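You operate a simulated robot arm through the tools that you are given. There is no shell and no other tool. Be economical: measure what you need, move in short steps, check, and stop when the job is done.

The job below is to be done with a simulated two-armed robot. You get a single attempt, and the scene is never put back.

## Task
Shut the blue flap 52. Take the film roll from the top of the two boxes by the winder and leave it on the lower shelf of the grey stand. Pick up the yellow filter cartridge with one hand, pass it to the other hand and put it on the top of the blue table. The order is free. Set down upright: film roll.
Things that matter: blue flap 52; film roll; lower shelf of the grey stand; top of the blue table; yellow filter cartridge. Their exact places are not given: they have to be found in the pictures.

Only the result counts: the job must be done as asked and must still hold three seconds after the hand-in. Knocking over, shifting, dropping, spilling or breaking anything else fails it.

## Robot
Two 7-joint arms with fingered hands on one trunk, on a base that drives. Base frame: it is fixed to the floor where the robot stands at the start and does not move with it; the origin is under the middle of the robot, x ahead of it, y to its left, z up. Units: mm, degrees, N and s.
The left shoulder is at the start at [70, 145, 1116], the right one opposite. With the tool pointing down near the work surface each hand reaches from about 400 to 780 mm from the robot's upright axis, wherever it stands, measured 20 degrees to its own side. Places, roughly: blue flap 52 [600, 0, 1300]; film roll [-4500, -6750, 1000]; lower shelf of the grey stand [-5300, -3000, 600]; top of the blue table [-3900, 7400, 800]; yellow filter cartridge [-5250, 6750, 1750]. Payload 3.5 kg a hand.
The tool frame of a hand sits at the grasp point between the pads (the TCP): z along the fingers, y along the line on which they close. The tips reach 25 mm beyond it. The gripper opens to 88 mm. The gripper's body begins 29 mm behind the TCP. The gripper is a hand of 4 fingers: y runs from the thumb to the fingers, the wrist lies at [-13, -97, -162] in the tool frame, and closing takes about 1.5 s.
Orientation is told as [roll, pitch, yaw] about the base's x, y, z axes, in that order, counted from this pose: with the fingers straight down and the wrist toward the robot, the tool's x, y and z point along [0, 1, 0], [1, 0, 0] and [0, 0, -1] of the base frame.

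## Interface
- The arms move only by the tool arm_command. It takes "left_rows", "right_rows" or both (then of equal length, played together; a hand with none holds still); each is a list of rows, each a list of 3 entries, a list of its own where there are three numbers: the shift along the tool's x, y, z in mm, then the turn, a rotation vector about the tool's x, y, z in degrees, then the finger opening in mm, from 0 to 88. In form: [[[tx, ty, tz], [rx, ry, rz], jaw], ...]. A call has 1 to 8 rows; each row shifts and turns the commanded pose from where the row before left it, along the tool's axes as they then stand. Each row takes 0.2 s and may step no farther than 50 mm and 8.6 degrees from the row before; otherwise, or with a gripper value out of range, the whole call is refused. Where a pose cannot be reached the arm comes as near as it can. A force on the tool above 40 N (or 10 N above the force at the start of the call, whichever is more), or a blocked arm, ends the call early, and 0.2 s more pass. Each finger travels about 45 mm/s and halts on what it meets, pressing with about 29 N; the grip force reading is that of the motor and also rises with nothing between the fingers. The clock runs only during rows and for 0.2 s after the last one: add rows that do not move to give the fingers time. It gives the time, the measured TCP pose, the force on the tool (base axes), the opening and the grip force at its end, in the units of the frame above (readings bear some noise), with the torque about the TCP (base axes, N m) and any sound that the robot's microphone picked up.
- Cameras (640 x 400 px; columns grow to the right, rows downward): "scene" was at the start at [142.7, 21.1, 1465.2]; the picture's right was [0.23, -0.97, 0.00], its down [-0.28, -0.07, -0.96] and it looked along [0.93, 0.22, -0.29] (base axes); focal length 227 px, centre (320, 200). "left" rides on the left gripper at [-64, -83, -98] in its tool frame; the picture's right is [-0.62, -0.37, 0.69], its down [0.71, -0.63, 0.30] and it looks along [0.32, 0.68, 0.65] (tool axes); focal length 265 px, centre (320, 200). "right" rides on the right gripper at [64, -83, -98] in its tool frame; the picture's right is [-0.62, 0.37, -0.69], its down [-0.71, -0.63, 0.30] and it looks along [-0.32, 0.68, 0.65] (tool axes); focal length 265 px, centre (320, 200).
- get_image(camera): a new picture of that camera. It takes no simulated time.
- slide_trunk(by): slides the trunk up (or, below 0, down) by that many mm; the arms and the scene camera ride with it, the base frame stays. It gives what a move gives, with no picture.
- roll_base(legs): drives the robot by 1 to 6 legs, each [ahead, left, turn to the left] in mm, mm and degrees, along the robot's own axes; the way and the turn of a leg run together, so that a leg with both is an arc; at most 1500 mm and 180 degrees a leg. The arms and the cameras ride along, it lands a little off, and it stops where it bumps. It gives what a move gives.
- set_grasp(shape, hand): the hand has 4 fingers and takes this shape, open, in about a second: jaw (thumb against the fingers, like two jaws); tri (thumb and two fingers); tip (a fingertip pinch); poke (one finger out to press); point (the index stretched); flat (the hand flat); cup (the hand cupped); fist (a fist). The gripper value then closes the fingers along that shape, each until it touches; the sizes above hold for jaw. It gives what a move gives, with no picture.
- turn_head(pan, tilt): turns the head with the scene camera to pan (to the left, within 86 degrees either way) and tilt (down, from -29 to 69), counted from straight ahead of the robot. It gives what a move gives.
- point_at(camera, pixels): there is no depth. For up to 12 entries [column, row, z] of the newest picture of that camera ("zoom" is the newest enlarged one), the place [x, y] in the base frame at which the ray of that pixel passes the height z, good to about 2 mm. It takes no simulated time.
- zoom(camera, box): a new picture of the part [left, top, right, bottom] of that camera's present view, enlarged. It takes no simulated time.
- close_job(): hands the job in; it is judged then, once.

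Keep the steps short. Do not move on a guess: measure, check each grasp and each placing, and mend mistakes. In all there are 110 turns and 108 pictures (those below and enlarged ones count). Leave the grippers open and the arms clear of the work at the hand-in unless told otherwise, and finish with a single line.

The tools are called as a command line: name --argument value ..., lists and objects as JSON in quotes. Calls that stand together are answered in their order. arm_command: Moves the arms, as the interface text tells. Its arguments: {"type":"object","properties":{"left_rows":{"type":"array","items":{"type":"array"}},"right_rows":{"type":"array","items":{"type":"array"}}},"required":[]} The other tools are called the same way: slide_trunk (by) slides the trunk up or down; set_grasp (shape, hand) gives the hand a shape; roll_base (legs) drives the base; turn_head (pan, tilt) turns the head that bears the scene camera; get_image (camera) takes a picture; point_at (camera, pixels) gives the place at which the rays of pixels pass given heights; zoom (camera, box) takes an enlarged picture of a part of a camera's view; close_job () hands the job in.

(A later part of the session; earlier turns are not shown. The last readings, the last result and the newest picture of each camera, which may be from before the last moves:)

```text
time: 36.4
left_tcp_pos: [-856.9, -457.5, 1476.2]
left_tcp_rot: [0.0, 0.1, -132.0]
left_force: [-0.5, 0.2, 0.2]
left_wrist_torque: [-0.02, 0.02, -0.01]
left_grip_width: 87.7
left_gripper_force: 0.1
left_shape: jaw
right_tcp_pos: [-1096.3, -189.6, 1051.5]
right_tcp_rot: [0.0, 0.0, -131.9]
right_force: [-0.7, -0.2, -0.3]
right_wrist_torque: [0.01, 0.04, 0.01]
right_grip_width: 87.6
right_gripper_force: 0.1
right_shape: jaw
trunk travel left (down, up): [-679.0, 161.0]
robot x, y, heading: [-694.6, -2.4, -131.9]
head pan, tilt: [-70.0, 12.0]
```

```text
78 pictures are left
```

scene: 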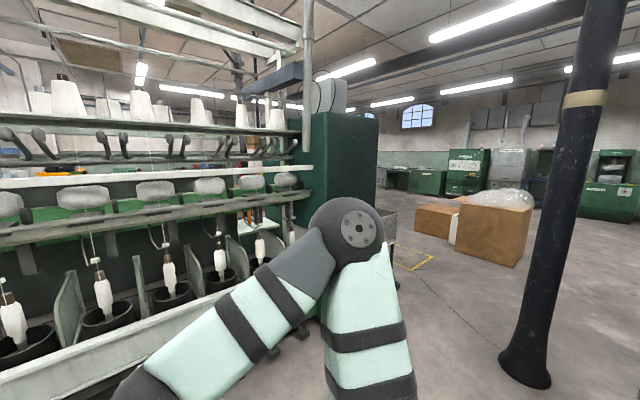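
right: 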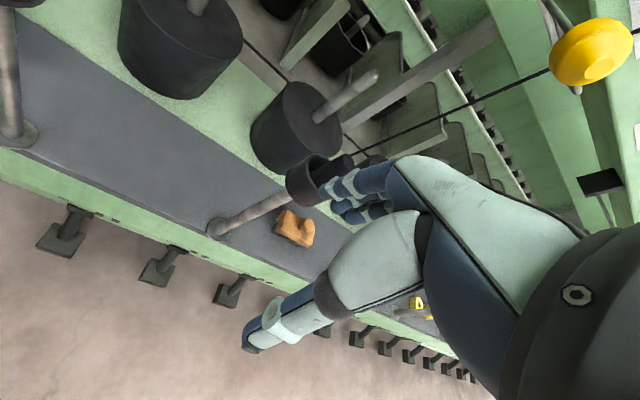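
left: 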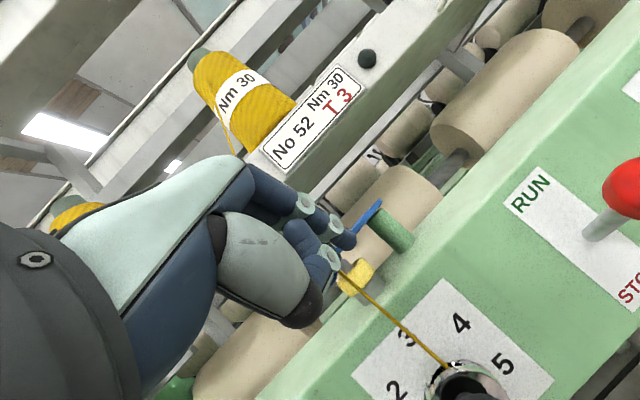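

There's a second machine behind, with a free passage at its left end past the dark green cabinet. I map floor points: tape, column base and boxes.

point_at --camera "scene" --pixels '[[412, 269, 0], [432, 256, 0], [525, 383, 0], [516, 267, 0], [457, 250, 0], [395, 265, 0], [415, 233, 0], [500, 350, 0], [470, 194, 0], [608, 218, 0], [330, 350, 0], [410, 192, 0]]'

roll_base --legs '[[0, 0, -80]]'

turn_head --pan 0 --tilt 20

get_image --camera "scene"

```text
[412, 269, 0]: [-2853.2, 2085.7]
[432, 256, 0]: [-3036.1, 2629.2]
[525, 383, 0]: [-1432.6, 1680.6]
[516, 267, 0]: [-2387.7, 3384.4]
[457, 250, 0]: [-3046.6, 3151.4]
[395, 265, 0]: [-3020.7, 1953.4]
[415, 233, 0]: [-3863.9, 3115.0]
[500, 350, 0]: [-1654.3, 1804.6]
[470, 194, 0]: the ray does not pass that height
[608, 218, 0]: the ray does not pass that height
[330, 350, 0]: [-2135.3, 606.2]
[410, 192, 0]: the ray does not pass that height
```

```text
time: 40.2
left_tcp_pos: [-1173.4, 66.5, 1475.4]
left_tcp_rot: [0.0, 0.0, 149.2]
left_force: [-0.1, -0.1, 0.4]
left_wrist_torque: [0.01, 0.01, -0.01]
left_grip_width: 88.0
left_gripper_force: 0.1
left_shape: jaw
right_tcp_pos: [-957.6, 351.4, 1049.9]
right_tcp_rot: [0.0, 0.0, 149.2]
right_force: [-1.2, 0.6, 0.7]
right_wrist_torque: [-0.03, 0.0, 0.01]
right_grip_width: 87.8
right_gripper_force: 0.1
right_shape: jaw
trunk travel left (down, up): [-679.0, 161.0]
robot x, y, heading: [-698.8, -4.2, 149.1]
head pan, tilt: [-70.0, 12.0]
```

```text
time: 41.6
left_tcp_pos: [-1173.6, 67.1, 1475.4]
left_tcp_rot: [0.0, 0.0, 149.3]
left_force: [0.4, -0.7, -0.3]
left_wrist_torque: [-0.01, -0.03, -0.01]
left_grip_width: 88.1
left_gripper_force: 0.0
left_shape: jaw
right_tcp_pos: [-957.3, 353.7, 1049.9]
right_tcp_rot: [0.1, 0.1, 149.1]
right_force: [1.3, -0.8, 0.5]
right_wrist_torque: [0.0, -0.02, 0.03]
right_grip_width: 87.4
right_gripper_force: 0.2
right_shape: jaw
trunk travel left (down, up): [-679.0, 161.0]
robot x, y, heading: [-698.9, -1.1, 149.0]
head pan, tilt: [0.0, 20.0]
```

```text
77 pictures are left
```

scene: 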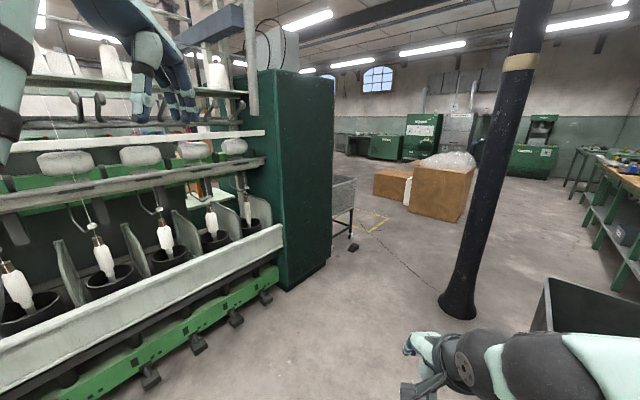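

I map the floor points in this picture to plan the passage.

point_at --camera "scene" --pixels '[[290, 290, 0], [330, 262, 0], [351, 240, 0], [355, 213, 0], [440, 308, 0], [475, 308, 0], [532, 330, 0], [437, 220, 0], [374, 193, 0], [388, 228, 0], [150, 385, 0], [410, 165, 0]]'

```text
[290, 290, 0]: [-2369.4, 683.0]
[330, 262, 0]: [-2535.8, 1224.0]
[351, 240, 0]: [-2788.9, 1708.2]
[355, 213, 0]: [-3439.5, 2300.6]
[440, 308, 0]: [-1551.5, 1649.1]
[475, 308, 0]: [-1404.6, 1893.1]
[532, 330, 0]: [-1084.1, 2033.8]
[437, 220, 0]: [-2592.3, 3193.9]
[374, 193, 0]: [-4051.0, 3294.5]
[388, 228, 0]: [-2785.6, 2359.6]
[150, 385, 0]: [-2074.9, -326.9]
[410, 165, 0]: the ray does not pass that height
```

The passage between the column (-1550,1650) and the cabinet (-2540,1220) is about 1.07 m wide. I drive to a point before it, facing through it, and look.

roll_base --legs '[[995, -100, 0], [0, 0, -36]]'

get_image --camera "scene"

```text
time: 48.6
left_tcp_pos: [-1839.6, 965.0, 1474.7]
left_tcp_rot: [0.0, 0.0, 110.6]
left_force: [0.7, -0.1, -0.3]
left_wrist_torque: [0.0, 0.02, 0.0]
left_grip_width: 87.9
left_gripper_force: 0.0
left_shape: jaw
right_tcp_pos: [-1493.2, 1055.2, 1050.9]
right_tcp_rot: [-0.1, -0.1, 110.7]
right_force: [0.6, -0.4, 0.7]
right_wrist_torque: [0.02, -0.04, 0.01]
right_grip_width: 87.7
right_gripper_force: 0.0
right_shape: jaw
trunk travel left (down, up): [-679.0, 161.0]
robot x, y, heading: [-1509.4, 616.0, 110.9]
head pan, tilt: [0.0, 20.0]
```

```text
76 pictures are left
```

scene: 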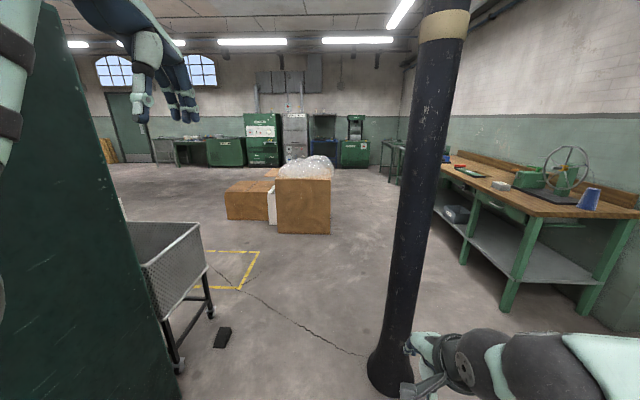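

A mesh cart, a small black item on the floor at (222,338) and boxes ahead. I measure them.

point_at --camera "scene" --pixels '[[213, 347, 0], [228, 347, 0], [230, 328, 0], [178, 370, 0], [211, 317, 0], [370, 375, 0], [278, 230, 0], [330, 232, 0], [228, 218, 0], [135, 345, 0], [460, 262, 0], [388, 177, 0]]'

```text
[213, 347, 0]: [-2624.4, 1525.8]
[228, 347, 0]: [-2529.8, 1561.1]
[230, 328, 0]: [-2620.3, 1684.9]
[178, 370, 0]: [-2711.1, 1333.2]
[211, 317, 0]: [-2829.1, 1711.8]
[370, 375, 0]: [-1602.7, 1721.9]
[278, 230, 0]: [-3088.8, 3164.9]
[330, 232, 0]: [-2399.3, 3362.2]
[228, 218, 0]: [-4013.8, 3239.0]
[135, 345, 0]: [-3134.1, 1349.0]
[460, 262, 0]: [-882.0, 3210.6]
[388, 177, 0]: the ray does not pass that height
```

I drive through the gap in two legs, then turn to face -x in the open area.

roll_base --legs '[[1022, 199, 0], [873, -237, 0], [0, 0, 69]]'

get_image --camera "scene"

turn_head --pan 50 --tilt 15

get_image --camera "scene"

```text
time: 61.4
left_tcp_pos: [-2572.4, 2232.5, 1475.4]
left_tcp_rot: [0.1, 0.0, 180.0]
left_force: [-0.2, 0.2, -0.4]
left_wrist_torque: [0.02, 0.03, 0.0]
left_grip_width: 88.1
left_gripper_force: 0.1
left_shape: jaw
right_tcp_pos: [-2533.5, 2590.4, 1050.3]
right_tcp_rot: [0.0, 0.0, 179.8]
right_force: [-0.5, -0.2, 0.3]
right_wrist_torque: [0.01, -0.02, 0.0]
right_grip_width: 87.6
right_gripper_force: 0.0
right_shape: jaw
trunk travel left (down, up): [-679.0, 161.0]
robot x, y, heading: [-2130.6, 2416.9, 179.8]
head pan, tilt: [0.0, 20.0]
```

```text
75 pictures are left
```

scene: 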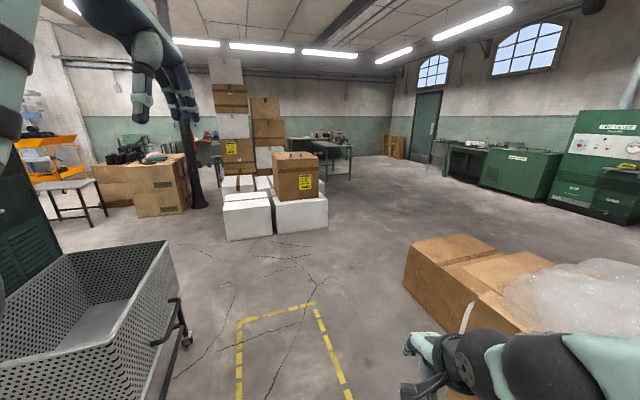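

```text
time: 62.6
left_tcp_pos: [-2573.0, 2233.5, 1474.4]
left_tcp_rot: [0.0, 0.0, 180.0]
left_force: [0.7, -0.6, 0.0]
left_wrist_torque: [0.0, -0.02, 0.04]
left_grip_width: 87.9
left_gripper_force: 0.1
left_shape: jaw
right_tcp_pos: [-2533.6, 2590.4, 1050.3]
right_tcp_rot: [0.1, 0.0, 179.9]
right_force: [-0.2, 0.3, 0.7]
right_wrist_torque: [-0.01, -0.01, -0.06]
right_grip_width: 87.8
right_gripper_force: 0.1
right_shape: jaw
trunk travel left (down, up): [-679.0, 161.0]
robot x, y, heading: [-2129.6, 2415.8, 180.2]
head pan, tilt: [50.0, 15.0]
```

```text
74 pictures are left
```

scene: 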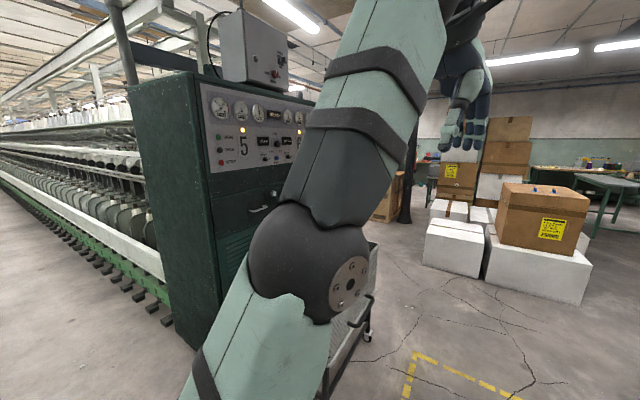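

I lower the left hand for a clearer view and drive 1.4 m ahead between the cart and the boxes.

arm_command --left_rows '[[[0, 0, 50], [0, 0, 0], 88], [[0, 0, 50], [0, 0, 0], 88], [[0, 0, 50], [0, 0, 0], 88], [[0, 0, 50], [0, 0, 0], 88], [[0, 0, 50], [0, 0, 0], 88], [[0, 0, 50], [0, 0, 0], 88], [[0, 0, 50], [0, 0, 0], 88], [[0, 0, 50], [0, 0, 0], 88]]'

roll_base --legs '[[1400, 0, 0]]'

turn_head --pan 35 --tilt 15

get_image --camera "scene"

```text
time: 64.4
left_tcp_pos: [-2572.2, 2232.2, 1071.7]
left_tcp_rot: [0.0, 0.0, 180.1]
left_force: [-0.2, 0.3, 0.9]
left_wrist_torque: [0.04, 0.01, -0.02]
left_grip_width: 87.9
left_gripper_force: 0.0
left_shape: jaw
right_tcp_pos: [-2534.9, 2589.2, 1050.1]
right_tcp_rot: [-0.1, 0.1, 179.9]
right_force: [-0.2, -1.2, -0.7]
right_wrist_torque: [-0.01, -0.01, 0.02]
right_grip_width: 87.7
right_gripper_force: 0.1
right_shape: jaw
trunk travel left (down, up): [-679.0, 161.0]
robot x, y, heading: [-2131.5, 2417.0, 179.7]
head pan, tilt: [50.0, 15.0]
```

```text
time: 71.3
left_tcp_pos: [-3960.5, 2219.5, 1072.9]
left_tcp_rot: [0.0, 0.2, -179.3]
left_force: [-0.9, -0.2, -0.7]
left_wrist_torque: [-0.03, 0.01, 0.0]
left_grip_width: 88.1
left_gripper_force: 0.0
left_shape: jaw
right_tcp_pos: [-3926.6, 2576.4, 1050.6]
right_tcp_rot: [0.1, -0.1, -179.3]
right_force: [-0.5, 0.3, -0.5]
right_wrist_torque: [-0.02, -0.02, 0.01]
right_grip_width: 87.6
right_gripper_force: 0.1
right_shape: jaw
trunk travel left (down, up): [-679.0, 161.0]
robot x, y, heading: [-3520.1, 2410.8, -179.3]
head pan, tilt: [50.0, 15.0]
```

```text
time: 72.1
left_tcp_pos: [-3958.5, 2219.7, 1072.4]
left_tcp_rot: [0.0, 0.1, -179.3]
left_force: [0.0, -0.2, 0.4]
left_wrist_torque: [0.01, -0.02, 0.0]
left_grip_width: 87.6
left_gripper_force: 0.0
left_shape: jaw
right_tcp_pos: [-3927.1, 2575.8, 1050.0]
right_tcp_rot: [0.1, 0.0, -179.3]
right_force: [-0.1, 0.5, 0.4]
right_wrist_torque: [-0.02, 0.02, 0.01]
right_grip_width: 87.7
right_gripper_force: 0.0
right_shape: jaw
trunk travel left (down, up): [-679.0, 161.0]
robot x, y, heading: [-3520.1, 2410.4, -179.5]
head pan, tilt: [35.0, 15.0]
```

```text
73 pictures are left
```

scene: 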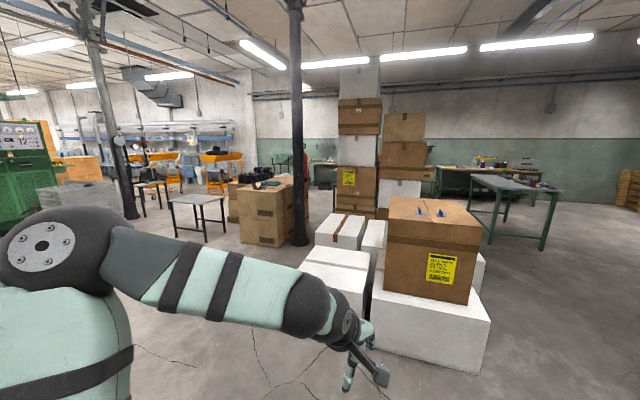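

Map floor points here to plan the way toward -y.

point_at --camera "scene" --pixels '[[480, 372, 0], [372, 345, 0], [177, 240, 0], [222, 232, 0], [245, 244, 0], [275, 248, 0], [296, 243, 0], [132, 217, 0], [110, 340, 0], [55, 185, 0], [190, 185, 0], [150, 205, 0]]'

turn_head --pan 80 --tilt 15

get_image --camera "scene"

```text
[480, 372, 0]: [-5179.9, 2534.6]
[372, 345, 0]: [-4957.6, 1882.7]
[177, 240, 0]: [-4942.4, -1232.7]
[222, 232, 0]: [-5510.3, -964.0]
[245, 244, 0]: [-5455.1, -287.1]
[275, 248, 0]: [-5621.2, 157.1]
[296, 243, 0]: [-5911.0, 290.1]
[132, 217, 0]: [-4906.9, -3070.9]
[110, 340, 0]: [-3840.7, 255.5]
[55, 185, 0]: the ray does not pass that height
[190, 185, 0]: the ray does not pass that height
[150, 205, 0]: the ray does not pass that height
```

```text
time: 73.2
left_tcp_pos: [-3960.1, 2219.7, 1071.5]
left_tcp_rot: [0.1, 0.0, -179.3]
left_force: [0.0, -0.4, -0.6]
left_wrist_torque: [0.0, -0.02, 0.0]
left_grip_width: 87.8
left_gripper_force: 0.0
left_shape: jaw
right_tcp_pos: [-3926.6, 2576.0, 1049.2]
right_tcp_rot: [0.1, 0.1, -179.3]
right_force: [1.0, -0.7, 0.4]
right_wrist_torque: [-0.02, 0.0, 0.03]
right_grip_width: 87.7
right_gripper_force: 0.0
right_shape: jaw
trunk travel left (down, up): [-679.0, 161.0]
robot x, y, heading: [-3523.8, 2410.1, -179.4]
head pan, tilt: [80.0, 15.0]
```

```text
72 pictures are left
```

scene: 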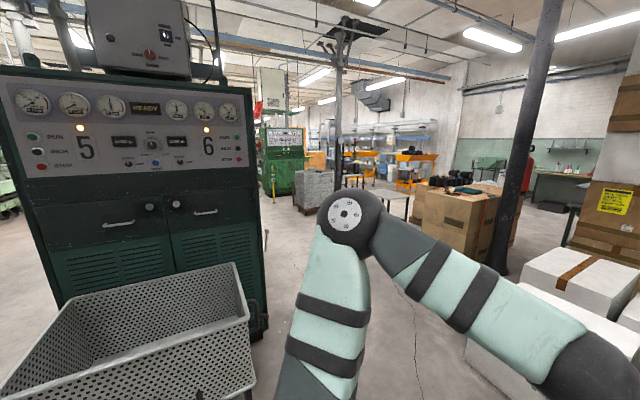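

point_at --camera "scene" --pixels '[[262, 338, 0], [248, 395, 0], [300, 210, 0], [330, 208, 0], [345, 195, 0], [410, 218, 0], [273, 200, 0]]'

roll_base --legs '[[680, 0, 0], [0, 0, 86]]'

turn_head --pan 0 --tilt 15

get_image --camera "scene"

```text
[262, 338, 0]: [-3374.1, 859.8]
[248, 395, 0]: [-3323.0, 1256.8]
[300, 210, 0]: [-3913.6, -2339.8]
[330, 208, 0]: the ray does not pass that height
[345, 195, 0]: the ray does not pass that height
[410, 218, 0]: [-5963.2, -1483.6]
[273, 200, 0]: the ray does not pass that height
```

```text
time: 80.7
left_tcp_pos: [-4050.5, 1946.6, 1072.4]
left_tcp_rot: [-0.1, 0.0, -93.1]
left_force: [0.8, -0.1, 0.3]
left_wrist_torque: [-0.02, -0.01, -0.01]
left_grip_width: 87.9
left_gripper_force: 0.1
left_shape: jaw
right_tcp_pos: [-4403.9, 2002.6, 1049.9]
right_tcp_rot: [0.0, 0.0, -93.2]
right_force: [-0.4, 0.2, -0.3]
right_wrist_torque: [-0.03, 0.01, 0.0]
right_grip_width: 87.7
right_gripper_force: 0.1
right_shape: jaw
trunk travel left (down, up): [-679.0, 161.0]
robot x, y, heading: [-4213.3, 2397.1, -93.0]
head pan, tilt: [80.0, 15.0]
```

```text
time: 82.2
left_tcp_pos: [-4050.2, 1945.8, 1071.4]
left_tcp_rot: [0.0, 0.0, -93.1]
left_force: [-0.1, -0.6, 0.9]
left_wrist_torque: [-0.02, -0.03, -0.01]
left_grip_width: 87.8
left_gripper_force: 0.1
left_shape: jaw
right_tcp_pos: [-4403.8, 2002.3, 1051.3]
right_tcp_rot: [0.0, 0.1, -93.1]
right_force: [0.1, 0.0, 0.1]
right_wrist_torque: [0.04, 0.02, -0.02]
right_grip_width: 87.9
right_gripper_force: 0.0
right_shape: jaw
trunk travel left (down, up): [-679.0, 161.0]
robot x, y, heading: [-4210.2, 2396.8, -92.9]
head pan, tilt: [0.0, 15.0]
```

```text
71 pictures are left
```

scene: 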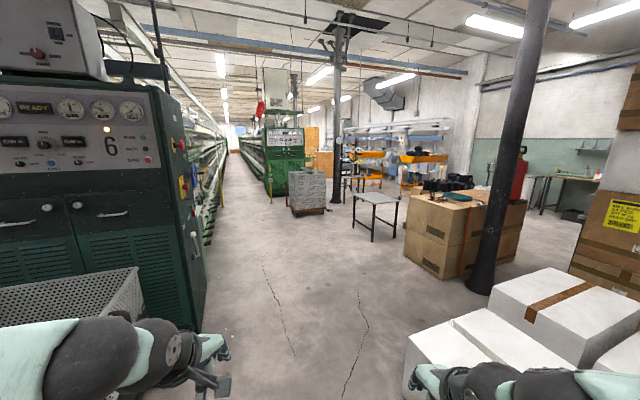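

Clear corridor ahead. I drive about 2.9 m down it.

roll_base --legs '[[300, 150, 0], [1400, -50, 0], [1200, -100, 0]]'

get_image --camera "scene"

```text
time: 96.6
left_tcp_pos: [-4189.7, -935.9, 1072.8]
left_tcp_rot: [0.0, 0.0, -92.7]
left_force: [0.5, -0.9, -0.2]
left_wrist_torque: [-0.03, 0.0, 0.03]
left_grip_width: 87.8
left_gripper_force: 0.2
left_shape: jaw
right_tcp_pos: [-4545.6, -881.6, 1051.7]
right_tcp_rot: [0.1, 0.0, -92.7]
right_force: [-0.2, -0.2, -0.2]
right_wrist_torque: [0.0, -0.02, -0.01]
right_grip_width: 87.5
right_gripper_force: 0.1
right_shape: jaw
trunk travel left (down, up): [-679.0, 161.0]
robot x, y, heading: [-4353.9, -484.7, -92.8]
head pan, tilt: [0.0, 15.0]
```

```text
70 pictures are left
```

scene: 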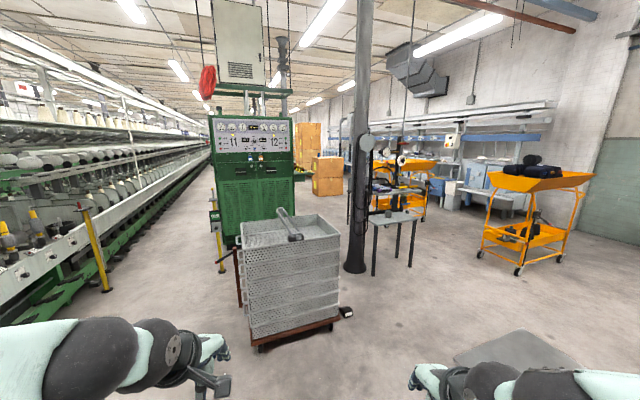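

I see another grey table/stand at (390,235) beyond the column and something like a winder behind. Enlarge.

zoom --camera "scene" --box '[310, 120, 470, 280]'

point_at --camera "scene" --pixels '[[255, 348, 0], [338, 316, 0], [352, 272, 0], [375, 275, 0], [410, 268, 0], [520, 273, 0], [480, 255, 0], [460, 355, 700], [525, 332, 700], [420, 220, 0], [105, 288, 0], [368, 250, 0]]'

```text
2.50 times, centred on (390, 200) of scene
```

zoom: 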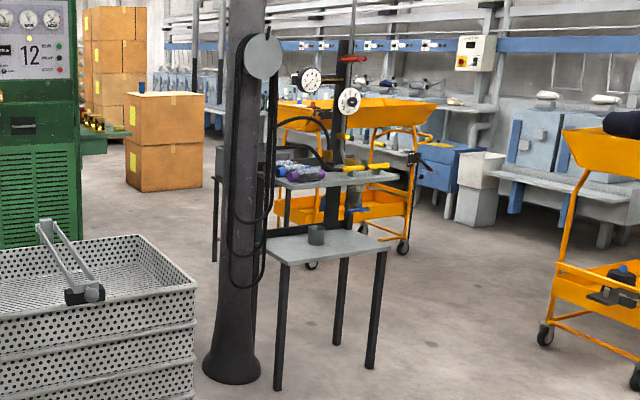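

```text
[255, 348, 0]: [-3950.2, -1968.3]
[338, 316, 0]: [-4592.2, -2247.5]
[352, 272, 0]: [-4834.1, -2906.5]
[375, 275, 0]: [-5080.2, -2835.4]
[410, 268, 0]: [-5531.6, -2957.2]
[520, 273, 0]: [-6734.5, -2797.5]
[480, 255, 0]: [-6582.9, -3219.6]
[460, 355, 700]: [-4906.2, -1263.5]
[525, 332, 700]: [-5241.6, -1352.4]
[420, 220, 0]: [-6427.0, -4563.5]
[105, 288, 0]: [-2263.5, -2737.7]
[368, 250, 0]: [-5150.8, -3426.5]
```

This is the grey stand (lower shelf in front with a grey cup), and the two stacked boxes with something blue on top are at (345,165). A crate trolley blocks the way; I go diagonally past it into the space before the stand and look.

roll_base --legs '[[1100, -100, 0], [300, -550, 0]]'

get_image --camera "scene"

```text
time: 105.4
left_tcp_pos: [-4930.3, -2296.4, 1072.9]
left_tcp_rot: [0.0, 0.0, -94.0]
left_force: [0.1, 0.5, -0.2]
left_wrist_torque: [-0.02, 0.02, -0.01]
left_grip_width: 87.8
left_gripper_force: 0.1
left_shape: jaw
right_tcp_pos: [-5283.2, -2234.2, 1050.2]
right_tcp_rot: [0.0, 0.1, -93.9]
right_force: [0.3, 0.0, 0.2]
right_wrist_torque: [0.0, 0.01, -0.01]
right_grip_width: 87.5
right_gripper_force: 0.1
right_shape: jaw
trunk travel left (down, up): [-679.0, 161.0]
robot x, y, heading: [-5090.9, -1841.0, -94.1]
head pan, tilt: [0.0, 15.0]
```

```text
68 pictures are left
```

scene: 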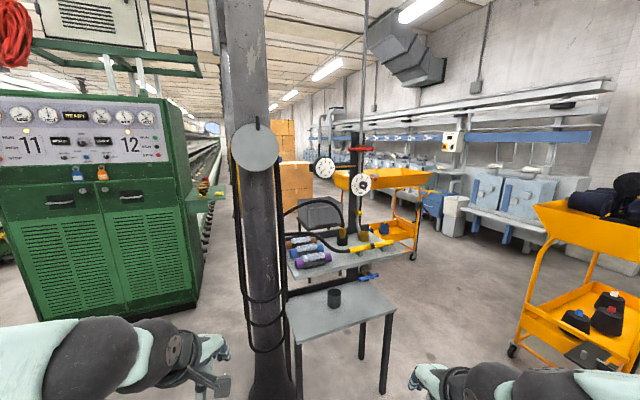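

point_at --camera "scene" --pixels '[[203, 262, 0], [40, 320, 0], [190, 290, 0], [413, 257, 0], [283, 206, 0], [312, 205, 0], [345, 245, 0], [513, 350, 0], [362, 358, 0], [384, 393, 0], [250, 385, 0], [340, 210, 0]]'

zoom --camera "scene" --box '[210, 100, 450, 300]'

```text
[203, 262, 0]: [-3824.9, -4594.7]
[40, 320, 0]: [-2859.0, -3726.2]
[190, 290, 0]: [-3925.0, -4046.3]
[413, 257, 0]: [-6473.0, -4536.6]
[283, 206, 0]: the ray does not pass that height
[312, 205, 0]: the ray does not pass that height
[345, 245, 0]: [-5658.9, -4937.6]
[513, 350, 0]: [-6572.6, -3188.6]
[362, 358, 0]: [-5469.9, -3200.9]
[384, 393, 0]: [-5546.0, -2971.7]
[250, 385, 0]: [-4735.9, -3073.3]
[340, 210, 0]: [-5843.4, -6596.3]
```

```text
2.00 times, centred on (330, 200) of scene
```

zoom: 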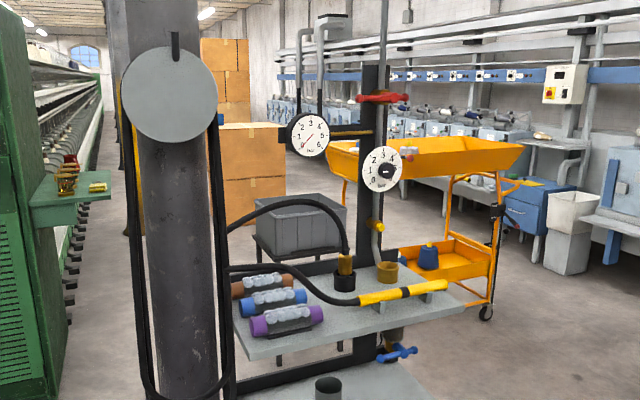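

The way left of the column, behind the crate trolley, is the widest. I back out and drive around the left of the trolley.

roll_base --legs '[[-332, 570, 0], [-350, 0, 0], [0, 1150, 0], [1350, 0, 0]]'

turn_head --pan -30 --tilt 20

get_image --camera "scene"

```text
time: 122.6
left_tcp_pos: [-3308.1, -3086.2, 1072.5]
left_tcp_rot: [0.0, 0.0, -95.9]
left_force: [-0.3, -1.0, -0.5]
left_wrist_torque: [-0.01, -0.01, -0.02]
left_grip_width: 87.9
left_gripper_force: 0.1
left_shape: jaw
right_tcp_pos: [-3658.2, -3012.6, 1051.2]
right_tcp_rot: [0.2, 0.0, -95.9]
right_force: [0.2, 0.4, -0.1]
right_wrist_torque: [0.04, -0.01, -0.02]
right_grip_width: 87.6
right_gripper_force: 0.0
right_shape: jaw
trunk travel left (down, up): [-679.0, 161.0]
robot x, y, heading: [-3446.9, -2629.3, -95.6]
head pan, tilt: [0.0, 15.0]
```

```text
time: 123.5
left_tcp_pos: [-3308.1, -3087.7, 1072.3]
left_tcp_rot: [0.1, 0.0, -95.9]
left_force: [0.4, 0.6, -0.1]
left_wrist_torque: [-0.02, -0.01, 0.01]
left_grip_width: 87.8
left_gripper_force: 0.1
left_shape: jaw
right_tcp_pos: [-3659.3, -3013.5, 1051.6]
right_tcp_rot: [0.1, 0.0, -96.0]
right_force: [0.2, 0.8, 0.8]
right_wrist_torque: [0.02, -0.03, 0.0]
right_grip_width: 87.4
right_gripper_force: 0.1
right_shape: jaw
trunk travel left (down, up): [-679.0, 161.0]
robot x, y, heading: [-3447.3, -2623.1, -96.1]
head pan, tilt: [-30.0, 20.0]
```

```text
66 pictures are left
```

scene: 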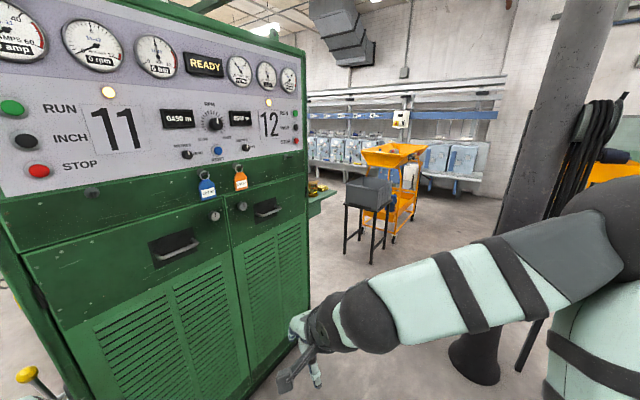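

point_at --camera "scene" --pixels '[[312, 300, 0], [451, 360, 0], [470, 380, 0], [345, 262, 0], [373, 264, 0], [387, 248, 0], [393, 243, 0], [335, 200, 1000], [320, 190, 1000], [520, 370, 0], [330, 215, 1000]]'

```text
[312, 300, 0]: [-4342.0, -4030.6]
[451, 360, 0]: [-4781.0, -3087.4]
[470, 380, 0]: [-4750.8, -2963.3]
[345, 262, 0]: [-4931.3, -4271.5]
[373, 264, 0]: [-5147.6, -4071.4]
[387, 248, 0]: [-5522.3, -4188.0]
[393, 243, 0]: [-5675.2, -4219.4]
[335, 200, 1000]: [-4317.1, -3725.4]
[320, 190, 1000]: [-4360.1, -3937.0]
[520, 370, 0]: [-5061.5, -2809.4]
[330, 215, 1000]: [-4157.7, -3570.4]
```

The tray on the cabinet (tip ≈(-4425,-3915,1006)) and the tub on legs leave only ~0.6 m there. The route right of the stand has gaps ≥1 m, so I go back and take that.

roll_base --legs '[[-1350, 0, 0], [91, -1171, 0], [310, 12, 0], [360, -557, 0], [588, -912, 0]]'

turn_head --pan -5 --tilt 18

get_image --camera "scene"

```text
time: 146.0
left_tcp_pos: [-5936.4, -2765.2, 1073.1]
left_tcp_rot: [-0.1, 0.0, -98.3]
left_force: [0.1, -0.3, 0.8]
left_wrist_torque: [-0.03, 0.01, 0.02]
left_grip_width: 87.8
left_gripper_force: 0.1
left_shape: jaw
right_tcp_pos: [-6283.7, -2676.6, 1051.5]
right_tcp_rot: [0.0, 0.1, -98.4]
right_force: [0.0, -0.3, -0.9]
right_wrist_torque: [-0.03, 0.01, 0.01]
right_grip_width: 87.5
right_gripper_force: 0.1
right_shape: jaw
trunk travel left (down, up): [-679.0, 161.0]
robot x, y, heading: [-6056.0, -2300.3, -98.6]
head pan, tilt: [-30.0, 20.0]
```

```text
time: 146.9
left_tcp_pos: [-5936.2, -2764.7, 1072.6]
left_tcp_rot: [-0.1, 0.0, -98.4]
left_force: [-0.5, -0.1, 0.8]
left_wrist_torque: [-0.03, 0.0, 0.02]
left_grip_width: 87.9
left_gripper_force: 0.0
left_shape: jaw
right_tcp_pos: [-6282.8, -2676.6, 1050.6]
right_tcp_rot: [0.2, 0.0, -98.4]
right_force: [0.9, 0.5, 0.3]
right_wrist_torque: [-0.01, -0.01, 0.0]
right_grip_width: 87.7
right_gripper_force: 0.1
right_shape: jaw
trunk travel left (down, up): [-679.0, 161.0]
robot x, y, heading: [-6058.2, -2296.5, -98.4]
head pan, tilt: [-5.0, 18.0]
```

```text
65 pictures are left
```

scene: 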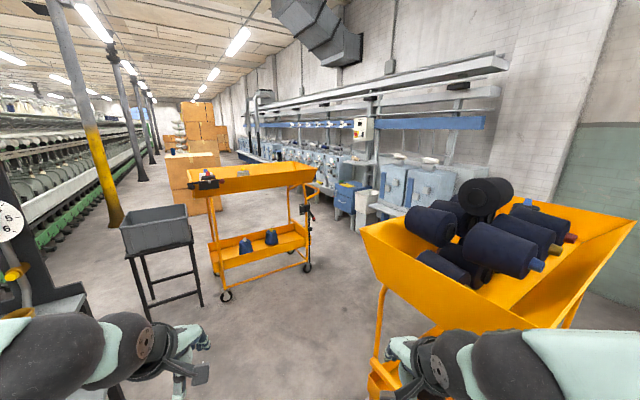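

Good view of the passage. I enlarge the boxes and measure floor points.

zoom --camera "scene" --box '[120, 80, 280, 220]'

point_at --camera "scene" --pixels '[[226, 298, 0], [306, 270, 0], [200, 305, 0], [372, 393, 0], [362, 232, 1000], [367, 233, 0], [345, 215, 0], [215, 212, 0], [185, 215, 0], [118, 227, 0], [316, 190, 1000], [430, 320, 900]]'

```text
2.86 times, centred on (200, 150) of scene
```

zoom: 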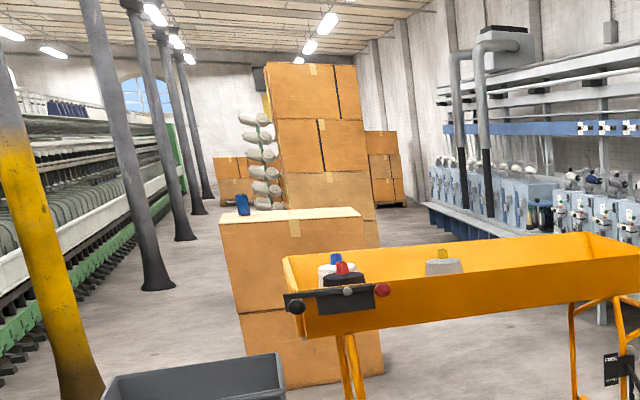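

```text
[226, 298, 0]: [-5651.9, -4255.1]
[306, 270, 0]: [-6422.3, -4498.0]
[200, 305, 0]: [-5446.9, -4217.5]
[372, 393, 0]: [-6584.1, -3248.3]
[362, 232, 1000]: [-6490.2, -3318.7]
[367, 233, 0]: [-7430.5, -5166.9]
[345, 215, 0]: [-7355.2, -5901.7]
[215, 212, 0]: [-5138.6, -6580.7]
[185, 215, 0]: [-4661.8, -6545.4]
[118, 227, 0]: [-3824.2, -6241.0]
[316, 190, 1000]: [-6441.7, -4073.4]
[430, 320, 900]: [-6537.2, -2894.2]
```

The film roll is the small blue cylinder on the two-box stack. I raise trunk and hands so they clear the cones on the carts, then thread between the orange carts.

slide_trunk --by 155

arm_command --left_rows '[[[0, 0, -45], [0, 0, 0], 88], [[0, 0, -45], [0, 0, 0], 88], [[0, 0, -45], [0, 0, 0], 88]]' --right_rows '[[[0, 0, -50], [0, 0, 0], 88], [[0, 0, -50], [0, 0, 0], 88], [[0, 0, -50], [0, 0, 0], 88]]'

roll_base --legs '[[1362, 239, 0], [601, -851, 0]]'

get_image --camera "scene"

```text
time: 148.7
left_tcp_pos: [-5935.3, -2765.3, 1226.7]
left_tcp_rot: [0.0, 0.0, -98.3]
left_force: [-0.5, 0.0, 0.3]
left_wrist_torque: [-0.03, 0.01, -0.03]
left_grip_width: 88.2
left_gripper_force: 0.1
left_shape: jaw
right_tcp_pos: [-6283.4, -2676.2, 1207.2]
right_tcp_rot: [0.1, 0.0, -98.4]
right_force: [-0.4, -0.2, 0.8]
right_wrist_torque: [0.0, -0.01, 0.0]
right_grip_width: 87.8
right_gripper_force: 0.1
right_shape: jaw
trunk travel left (down, up): [-834.0, 6.0]
robot x, y, heading: [-6053.5, -2301.9, -98.4]
head pan, tilt: [-5.0, 18.0]
```

```text
time: 149.5
left_tcp_pos: [-5937.0, -2762.2, 1362.7]
left_tcp_rot: [-0.1, 0.0, -98.4]
left_force: [-0.3, 0.2, -0.5]
left_wrist_torque: [-0.04, 0.0, -0.02]
left_grip_width: 88.0
left_gripper_force: 0.1
left_shape: jaw
right_tcp_pos: [-6283.5, -2677.5, 1356.9]
right_tcp_rot: [0.1, 0.1, -98.5]
right_force: [0.0, -0.4, -0.4]
right_wrist_torque: [0.01, 0.01, -0.02]
right_grip_width: 87.7
right_gripper_force: 0.1
right_shape: jaw
trunk travel left (down, up): [-834.0, 6.0]
robot x, y, heading: [-6055.4, -2299.3, -98.5]
head pan, tilt: [-5.0, 18.0]
```

```text
time: 161.5
left_tcp_pos: [-6796.4, -4668.4, 1362.8]
left_tcp_rot: [-0.1, -0.1, -96.4]
left_force: [-0.1, -0.4, 0.3]
left_wrist_torque: [0.02, -0.01, -0.01]
left_grip_width: 87.9
left_gripper_force: 0.1
left_shape: jaw
right_tcp_pos: [-7145.3, -4594.2, 1355.9]
right_tcp_rot: [0.0, 0.0, -96.5]
right_force: [0.7, -0.2, -0.1]
right_wrist_torque: [0.02, -0.03, -0.01]
right_grip_width: 87.5
right_gripper_force: 0.1
right_shape: jaw
trunk travel left (down, up): [-834.0, 6.0]
robot x, y, heading: [-6928.4, -4204.9, -96.0]
head pan, tilt: [-5.0, 18.0]
```

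```text
63 pictures are left
```

scene: 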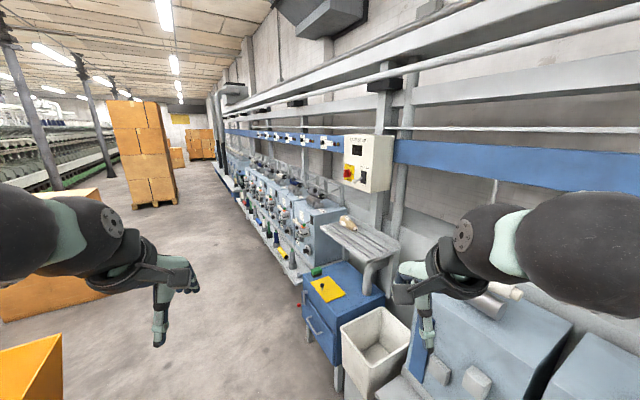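

I continue straight on past the cart, keeping away from the bench, then turn left toward the boxes.

roll_base --legs '[[1000, 180, 0], [300, 300, 30]]'

turn_head --pan 20 --tilt 20

get_image --camera "scene"

```text
time: 169.0
left_tcp_pos: [-6178.6, -5797.2, 1365.2]
left_tcp_rot: [0.2, -0.1, -66.3]
left_force: [-0.3, -0.3, -0.2]
left_wrist_torque: [0.0, -0.01, 0.02]
left_grip_width: 88.0
left_gripper_force: 0.0
left_shape: jaw
right_tcp_pos: [-6516.8, -5908.5, 1356.4]
right_tcp_rot: [0.2, -0.1, -66.4]
right_force: [-0.2, 0.8, -0.3]
right_wrist_torque: [0.0, -0.04, -0.01]
right_grip_width: 87.6
right_gripper_force: 0.0
right_shape: jaw
trunk travel left (down, up): [-834.0, 6.0]
robot x, y, heading: [-6520.8, -5467.5, -66.3]
head pan, tilt: [-5.0, 18.0]
```

```text
time: 169.9
left_tcp_pos: [-6175.1, -5797.1, 1362.4]
left_tcp_rot: [0.0, 0.0, -66.4]
left_force: [0.1, 0.5, 0.6]
left_wrist_torque: [0.01, -0.01, -0.03]
left_grip_width: 87.7
left_gripper_force: 0.1
left_shape: jaw
right_tcp_pos: [-6513.8, -5908.0, 1356.8]
right_tcp_rot: [0.1, 0.1, -66.4]
right_force: [0.6, 0.6, -0.3]
right_wrist_torque: [-0.03, 0.0, 0.03]
right_grip_width: 87.7
right_gripper_force: 0.0
right_shape: jaw
trunk travel left (down, up): [-834.0, 6.0]
robot x, y, heading: [-6523.9, -5470.8, -66.2]
head pan, tilt: [20.0, 20.0]
```

```text
62 pictures are left
```

scene: 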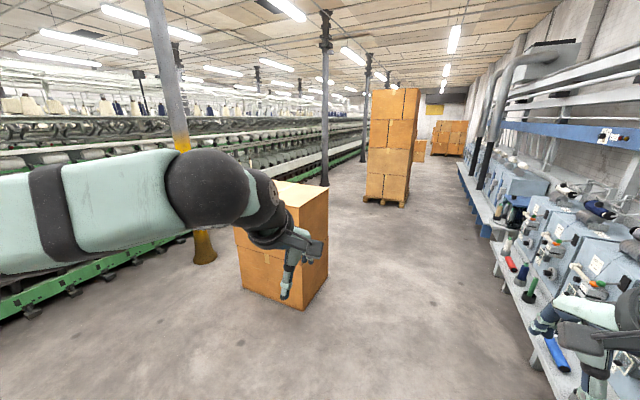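

point_at --camera "scene" --pixels '[[241, 289, 0], [303, 309, 0], [328, 270, 0], [205, 262, 0], [75, 293, 0]]'

```text
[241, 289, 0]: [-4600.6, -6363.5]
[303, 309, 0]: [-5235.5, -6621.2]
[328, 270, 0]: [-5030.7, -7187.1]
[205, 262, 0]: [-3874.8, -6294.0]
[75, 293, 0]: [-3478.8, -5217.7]
```

The box front face points about heading -68°; the roll should be near its left-front corner. I drive to stand about 0.7 m from it and look.

roll_base --legs '[[400, 650, 0], [530, 600, -2]]'

turn_head --pan 0 --tilt 40

get_image --camera "scene"

get_image --camera "right"

```text
time: 177.9
left_tcp_pos: [-4670.5, -6183.2, 1363.3]
left_tcp_rot: [0.1, -0.1, -68.9]
left_force: [-0.3, -0.2, 0.6]
left_wrist_torque: [0.04, 0.01, -0.03]
left_grip_width: 88.1
left_gripper_force: 0.1
left_shape: jaw
right_tcp_pos: [-5013.2, -6280.8, 1356.4]
right_tcp_rot: [0.1, -0.1, -68.8]
right_force: [0.6, -0.2, -0.2]
right_wrist_torque: [0.01, -0.01, -0.01]
right_grip_width: 87.8
right_gripper_force: 0.1
right_shape: jaw
trunk travel left (down, up): [-834.0, 6.0]
robot x, y, heading: [-5001.2, -5840.5, -68.6]
head pan, tilt: [20.0, 20.0]
```

```text
time: 178.8
left_tcp_pos: [-4669.0, -6184.3, 1363.4]
left_tcp_rot: [0.0, 0.0, -68.9]
left_force: [0.5, -0.2, 0.2]
left_wrist_torque: [-0.02, 0.01, 0.0]
left_grip_width: 88.0
left_gripper_force: 0.1
left_shape: jaw
right_tcp_pos: [-5012.3, -6280.2, 1356.9]
right_tcp_rot: [0.2, 0.0, -68.8]
right_force: [0.2, -0.1, 0.3]
right_wrist_torque: [0.0, 0.02, 0.03]
right_grip_width: 87.9
right_gripper_force: 0.0
right_shape: jaw
trunk travel left (down, up): [-834.0, 6.0]
robot x, y, heading: [-5000.6, -5838.3, -68.9]
head pan, tilt: [0.0, 40.0]
```

```text
61 pictures are left
```

scene: 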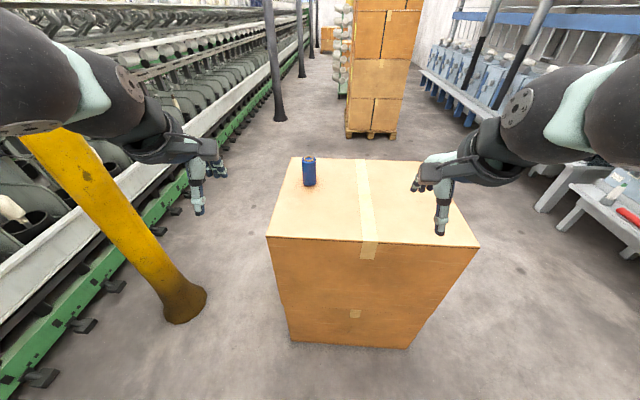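

```text
60 pictures are left
```

right: 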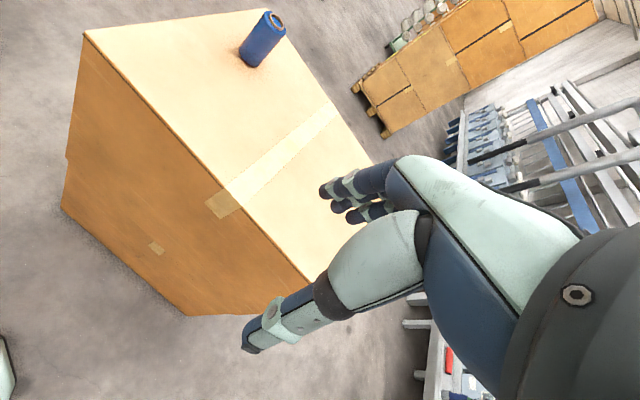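

The film roll stands at (309,172) in the scene picture. I triangulate with both cameras.

point_at --camera "scene" --pixels '[[267, 238, 1000], [267, 238, 900], [309.5, 184, 1000], [309.5, 184, 900], [309, 158, 1000], [309, 158, 1100], [291, 158, 900], [472, 245, 900]]'

point_at --camera "right" --pixels '[[84, 33, 1000], [84, 33, 900], [252, 60, 1000], [252, 60, 900], [272, 17, 1000], [272, 17, 1100]]'

zoom --camera "scene" --box '[280, 145, 344, 195]'

```text
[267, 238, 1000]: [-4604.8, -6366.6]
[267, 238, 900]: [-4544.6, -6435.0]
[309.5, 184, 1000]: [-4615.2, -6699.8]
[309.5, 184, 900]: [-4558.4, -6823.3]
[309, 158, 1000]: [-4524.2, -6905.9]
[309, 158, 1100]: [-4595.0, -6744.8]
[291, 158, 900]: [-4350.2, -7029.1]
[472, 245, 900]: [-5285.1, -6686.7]
```

```text
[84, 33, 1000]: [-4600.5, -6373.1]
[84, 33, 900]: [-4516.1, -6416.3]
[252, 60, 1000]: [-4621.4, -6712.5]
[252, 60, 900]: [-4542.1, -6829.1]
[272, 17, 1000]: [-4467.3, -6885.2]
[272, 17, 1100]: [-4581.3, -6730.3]
```

```text
8.00 times, centred on (312, 170) of scene
```

zoom: 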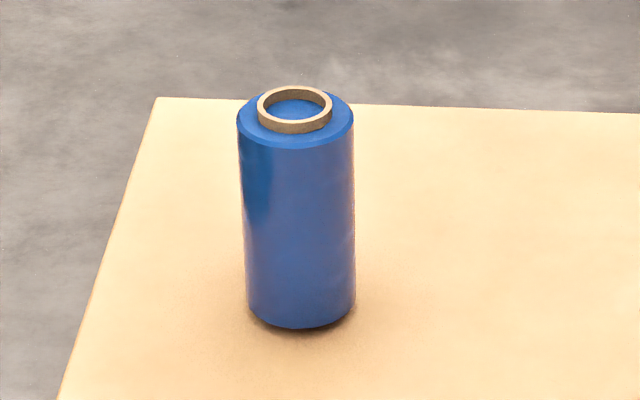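

Roll centre ≈(-4612,-6706), box top z≈1000, roll top ≈1120, diameter ≈58. I will use the right hand: shift the base 250 ahead and 281 left.

roll_base --legs '[[250, 281, 0]]'

get_image --camera "right"

get_image --camera "scene"

```text
time: 181.1
left_tcp_pos: [-4323.9, -6315.2, 1363.6]
left_tcp_rot: [0.1, -0.2, -69.1]
left_force: [-0.1, 0.7, 0.1]
left_wrist_torque: [0.04, -0.02, 0.0]
left_grip_width: 87.8
left_gripper_force: 0.2
left_shape: jaw
right_tcp_pos: [-4667.5, -6410.2, 1357.7]
right_tcp_rot: [0.2, -0.1, -69.1]
right_force: [0.4, -0.2, 0.3]
right_wrist_torque: [0.02, 0.02, 0.01]
right_grip_width: 87.8
right_gripper_force: 0.0
right_shape: jaw
trunk travel left (down, up): [-834.0, 6.0]
robot x, y, heading: [-4652.2, -5968.0, -68.9]
head pan, tilt: [0.0, 40.0]
```

```text
58 pictures are left
```

right: 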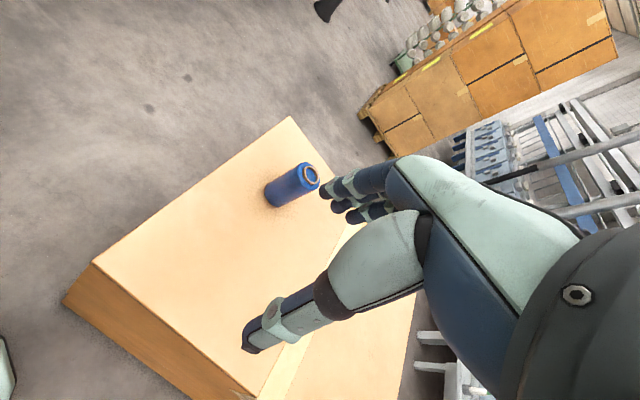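

```text
57 pictures are left
```

scene: 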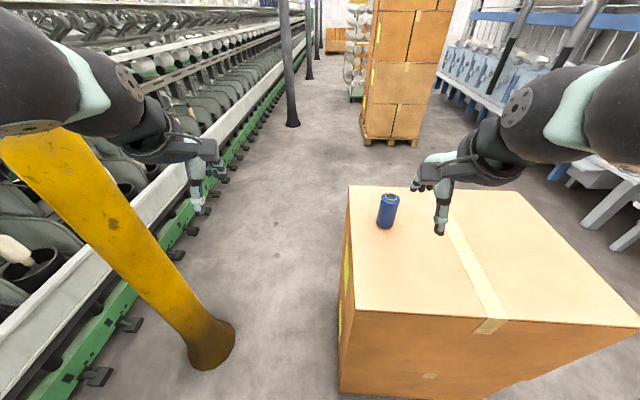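

point_at --camera "scene" --pixels '[[386, 222, 1000], [390, 197, 1120], [390, 197, 1100]]'

point_at --camera "right" --pixels '[[277, 196, 1000], [311, 174, 1120], [311, 174, 1100]]'

zoom --camera "right" --box '[240, 140, 340, 220]'

```text
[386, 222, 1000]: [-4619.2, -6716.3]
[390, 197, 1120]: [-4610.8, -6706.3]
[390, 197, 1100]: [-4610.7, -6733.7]
```

```text
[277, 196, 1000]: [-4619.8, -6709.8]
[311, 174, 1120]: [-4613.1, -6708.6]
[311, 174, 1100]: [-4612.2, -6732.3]
```

```text
5.00 times, centred on (290, 180) of right
```

zoom: 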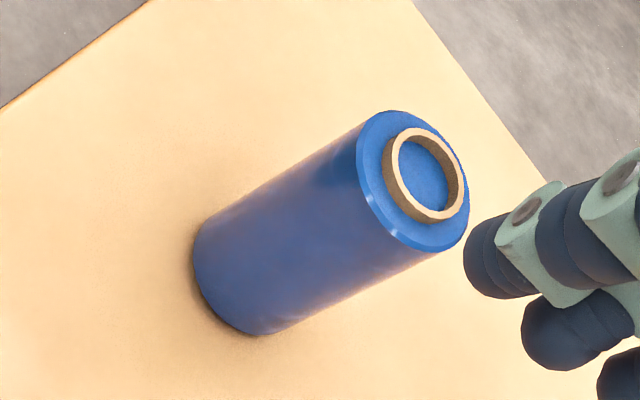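

Roll centre ≈(-4613,-6709). I move the right hand above it (299 along tool y, -56 along x), lower half way, and check.

arm_command --right_rows '[[[-9, 50, 0], [0, 0, 0], 88], [[-9, 50, 0], [0, 0, 0], 88], [[-9, 50, 0], [0, 0, 0], 88], [[-10, 50, 0], [0, 0, 0], 88], [[-10, 50, 0], [0, 0, 0], 88], [[-9, 48.6, 0], [0, 0, 0], 88], [[0, 0, 50], [0, 0, 0], 88], [[0, 0, 50], [0, 0, 0], 88]]'

get_image --camera "right"

zoom --camera "scene" --box '[320, 130, 480, 250]'

```text
refused: row 1 steps farther than a row can; nothing moved
```

```text
55 pictures are left
```

right: 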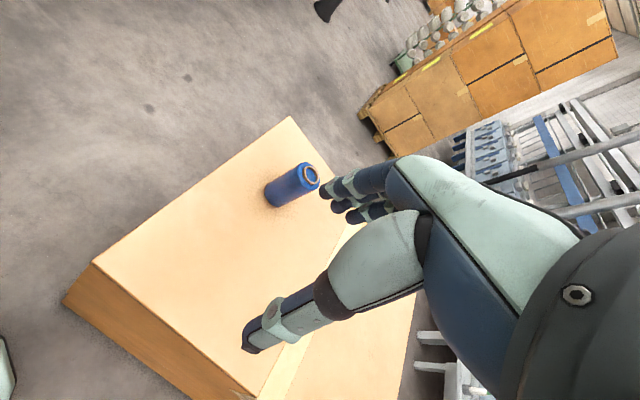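

```text
3.33 times, centred on (400, 190) of scene
```

zoom: 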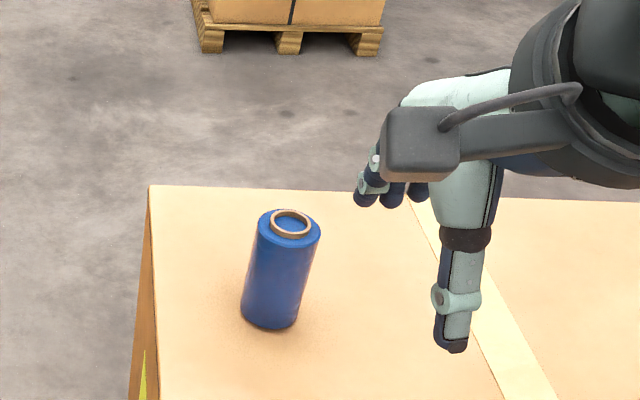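

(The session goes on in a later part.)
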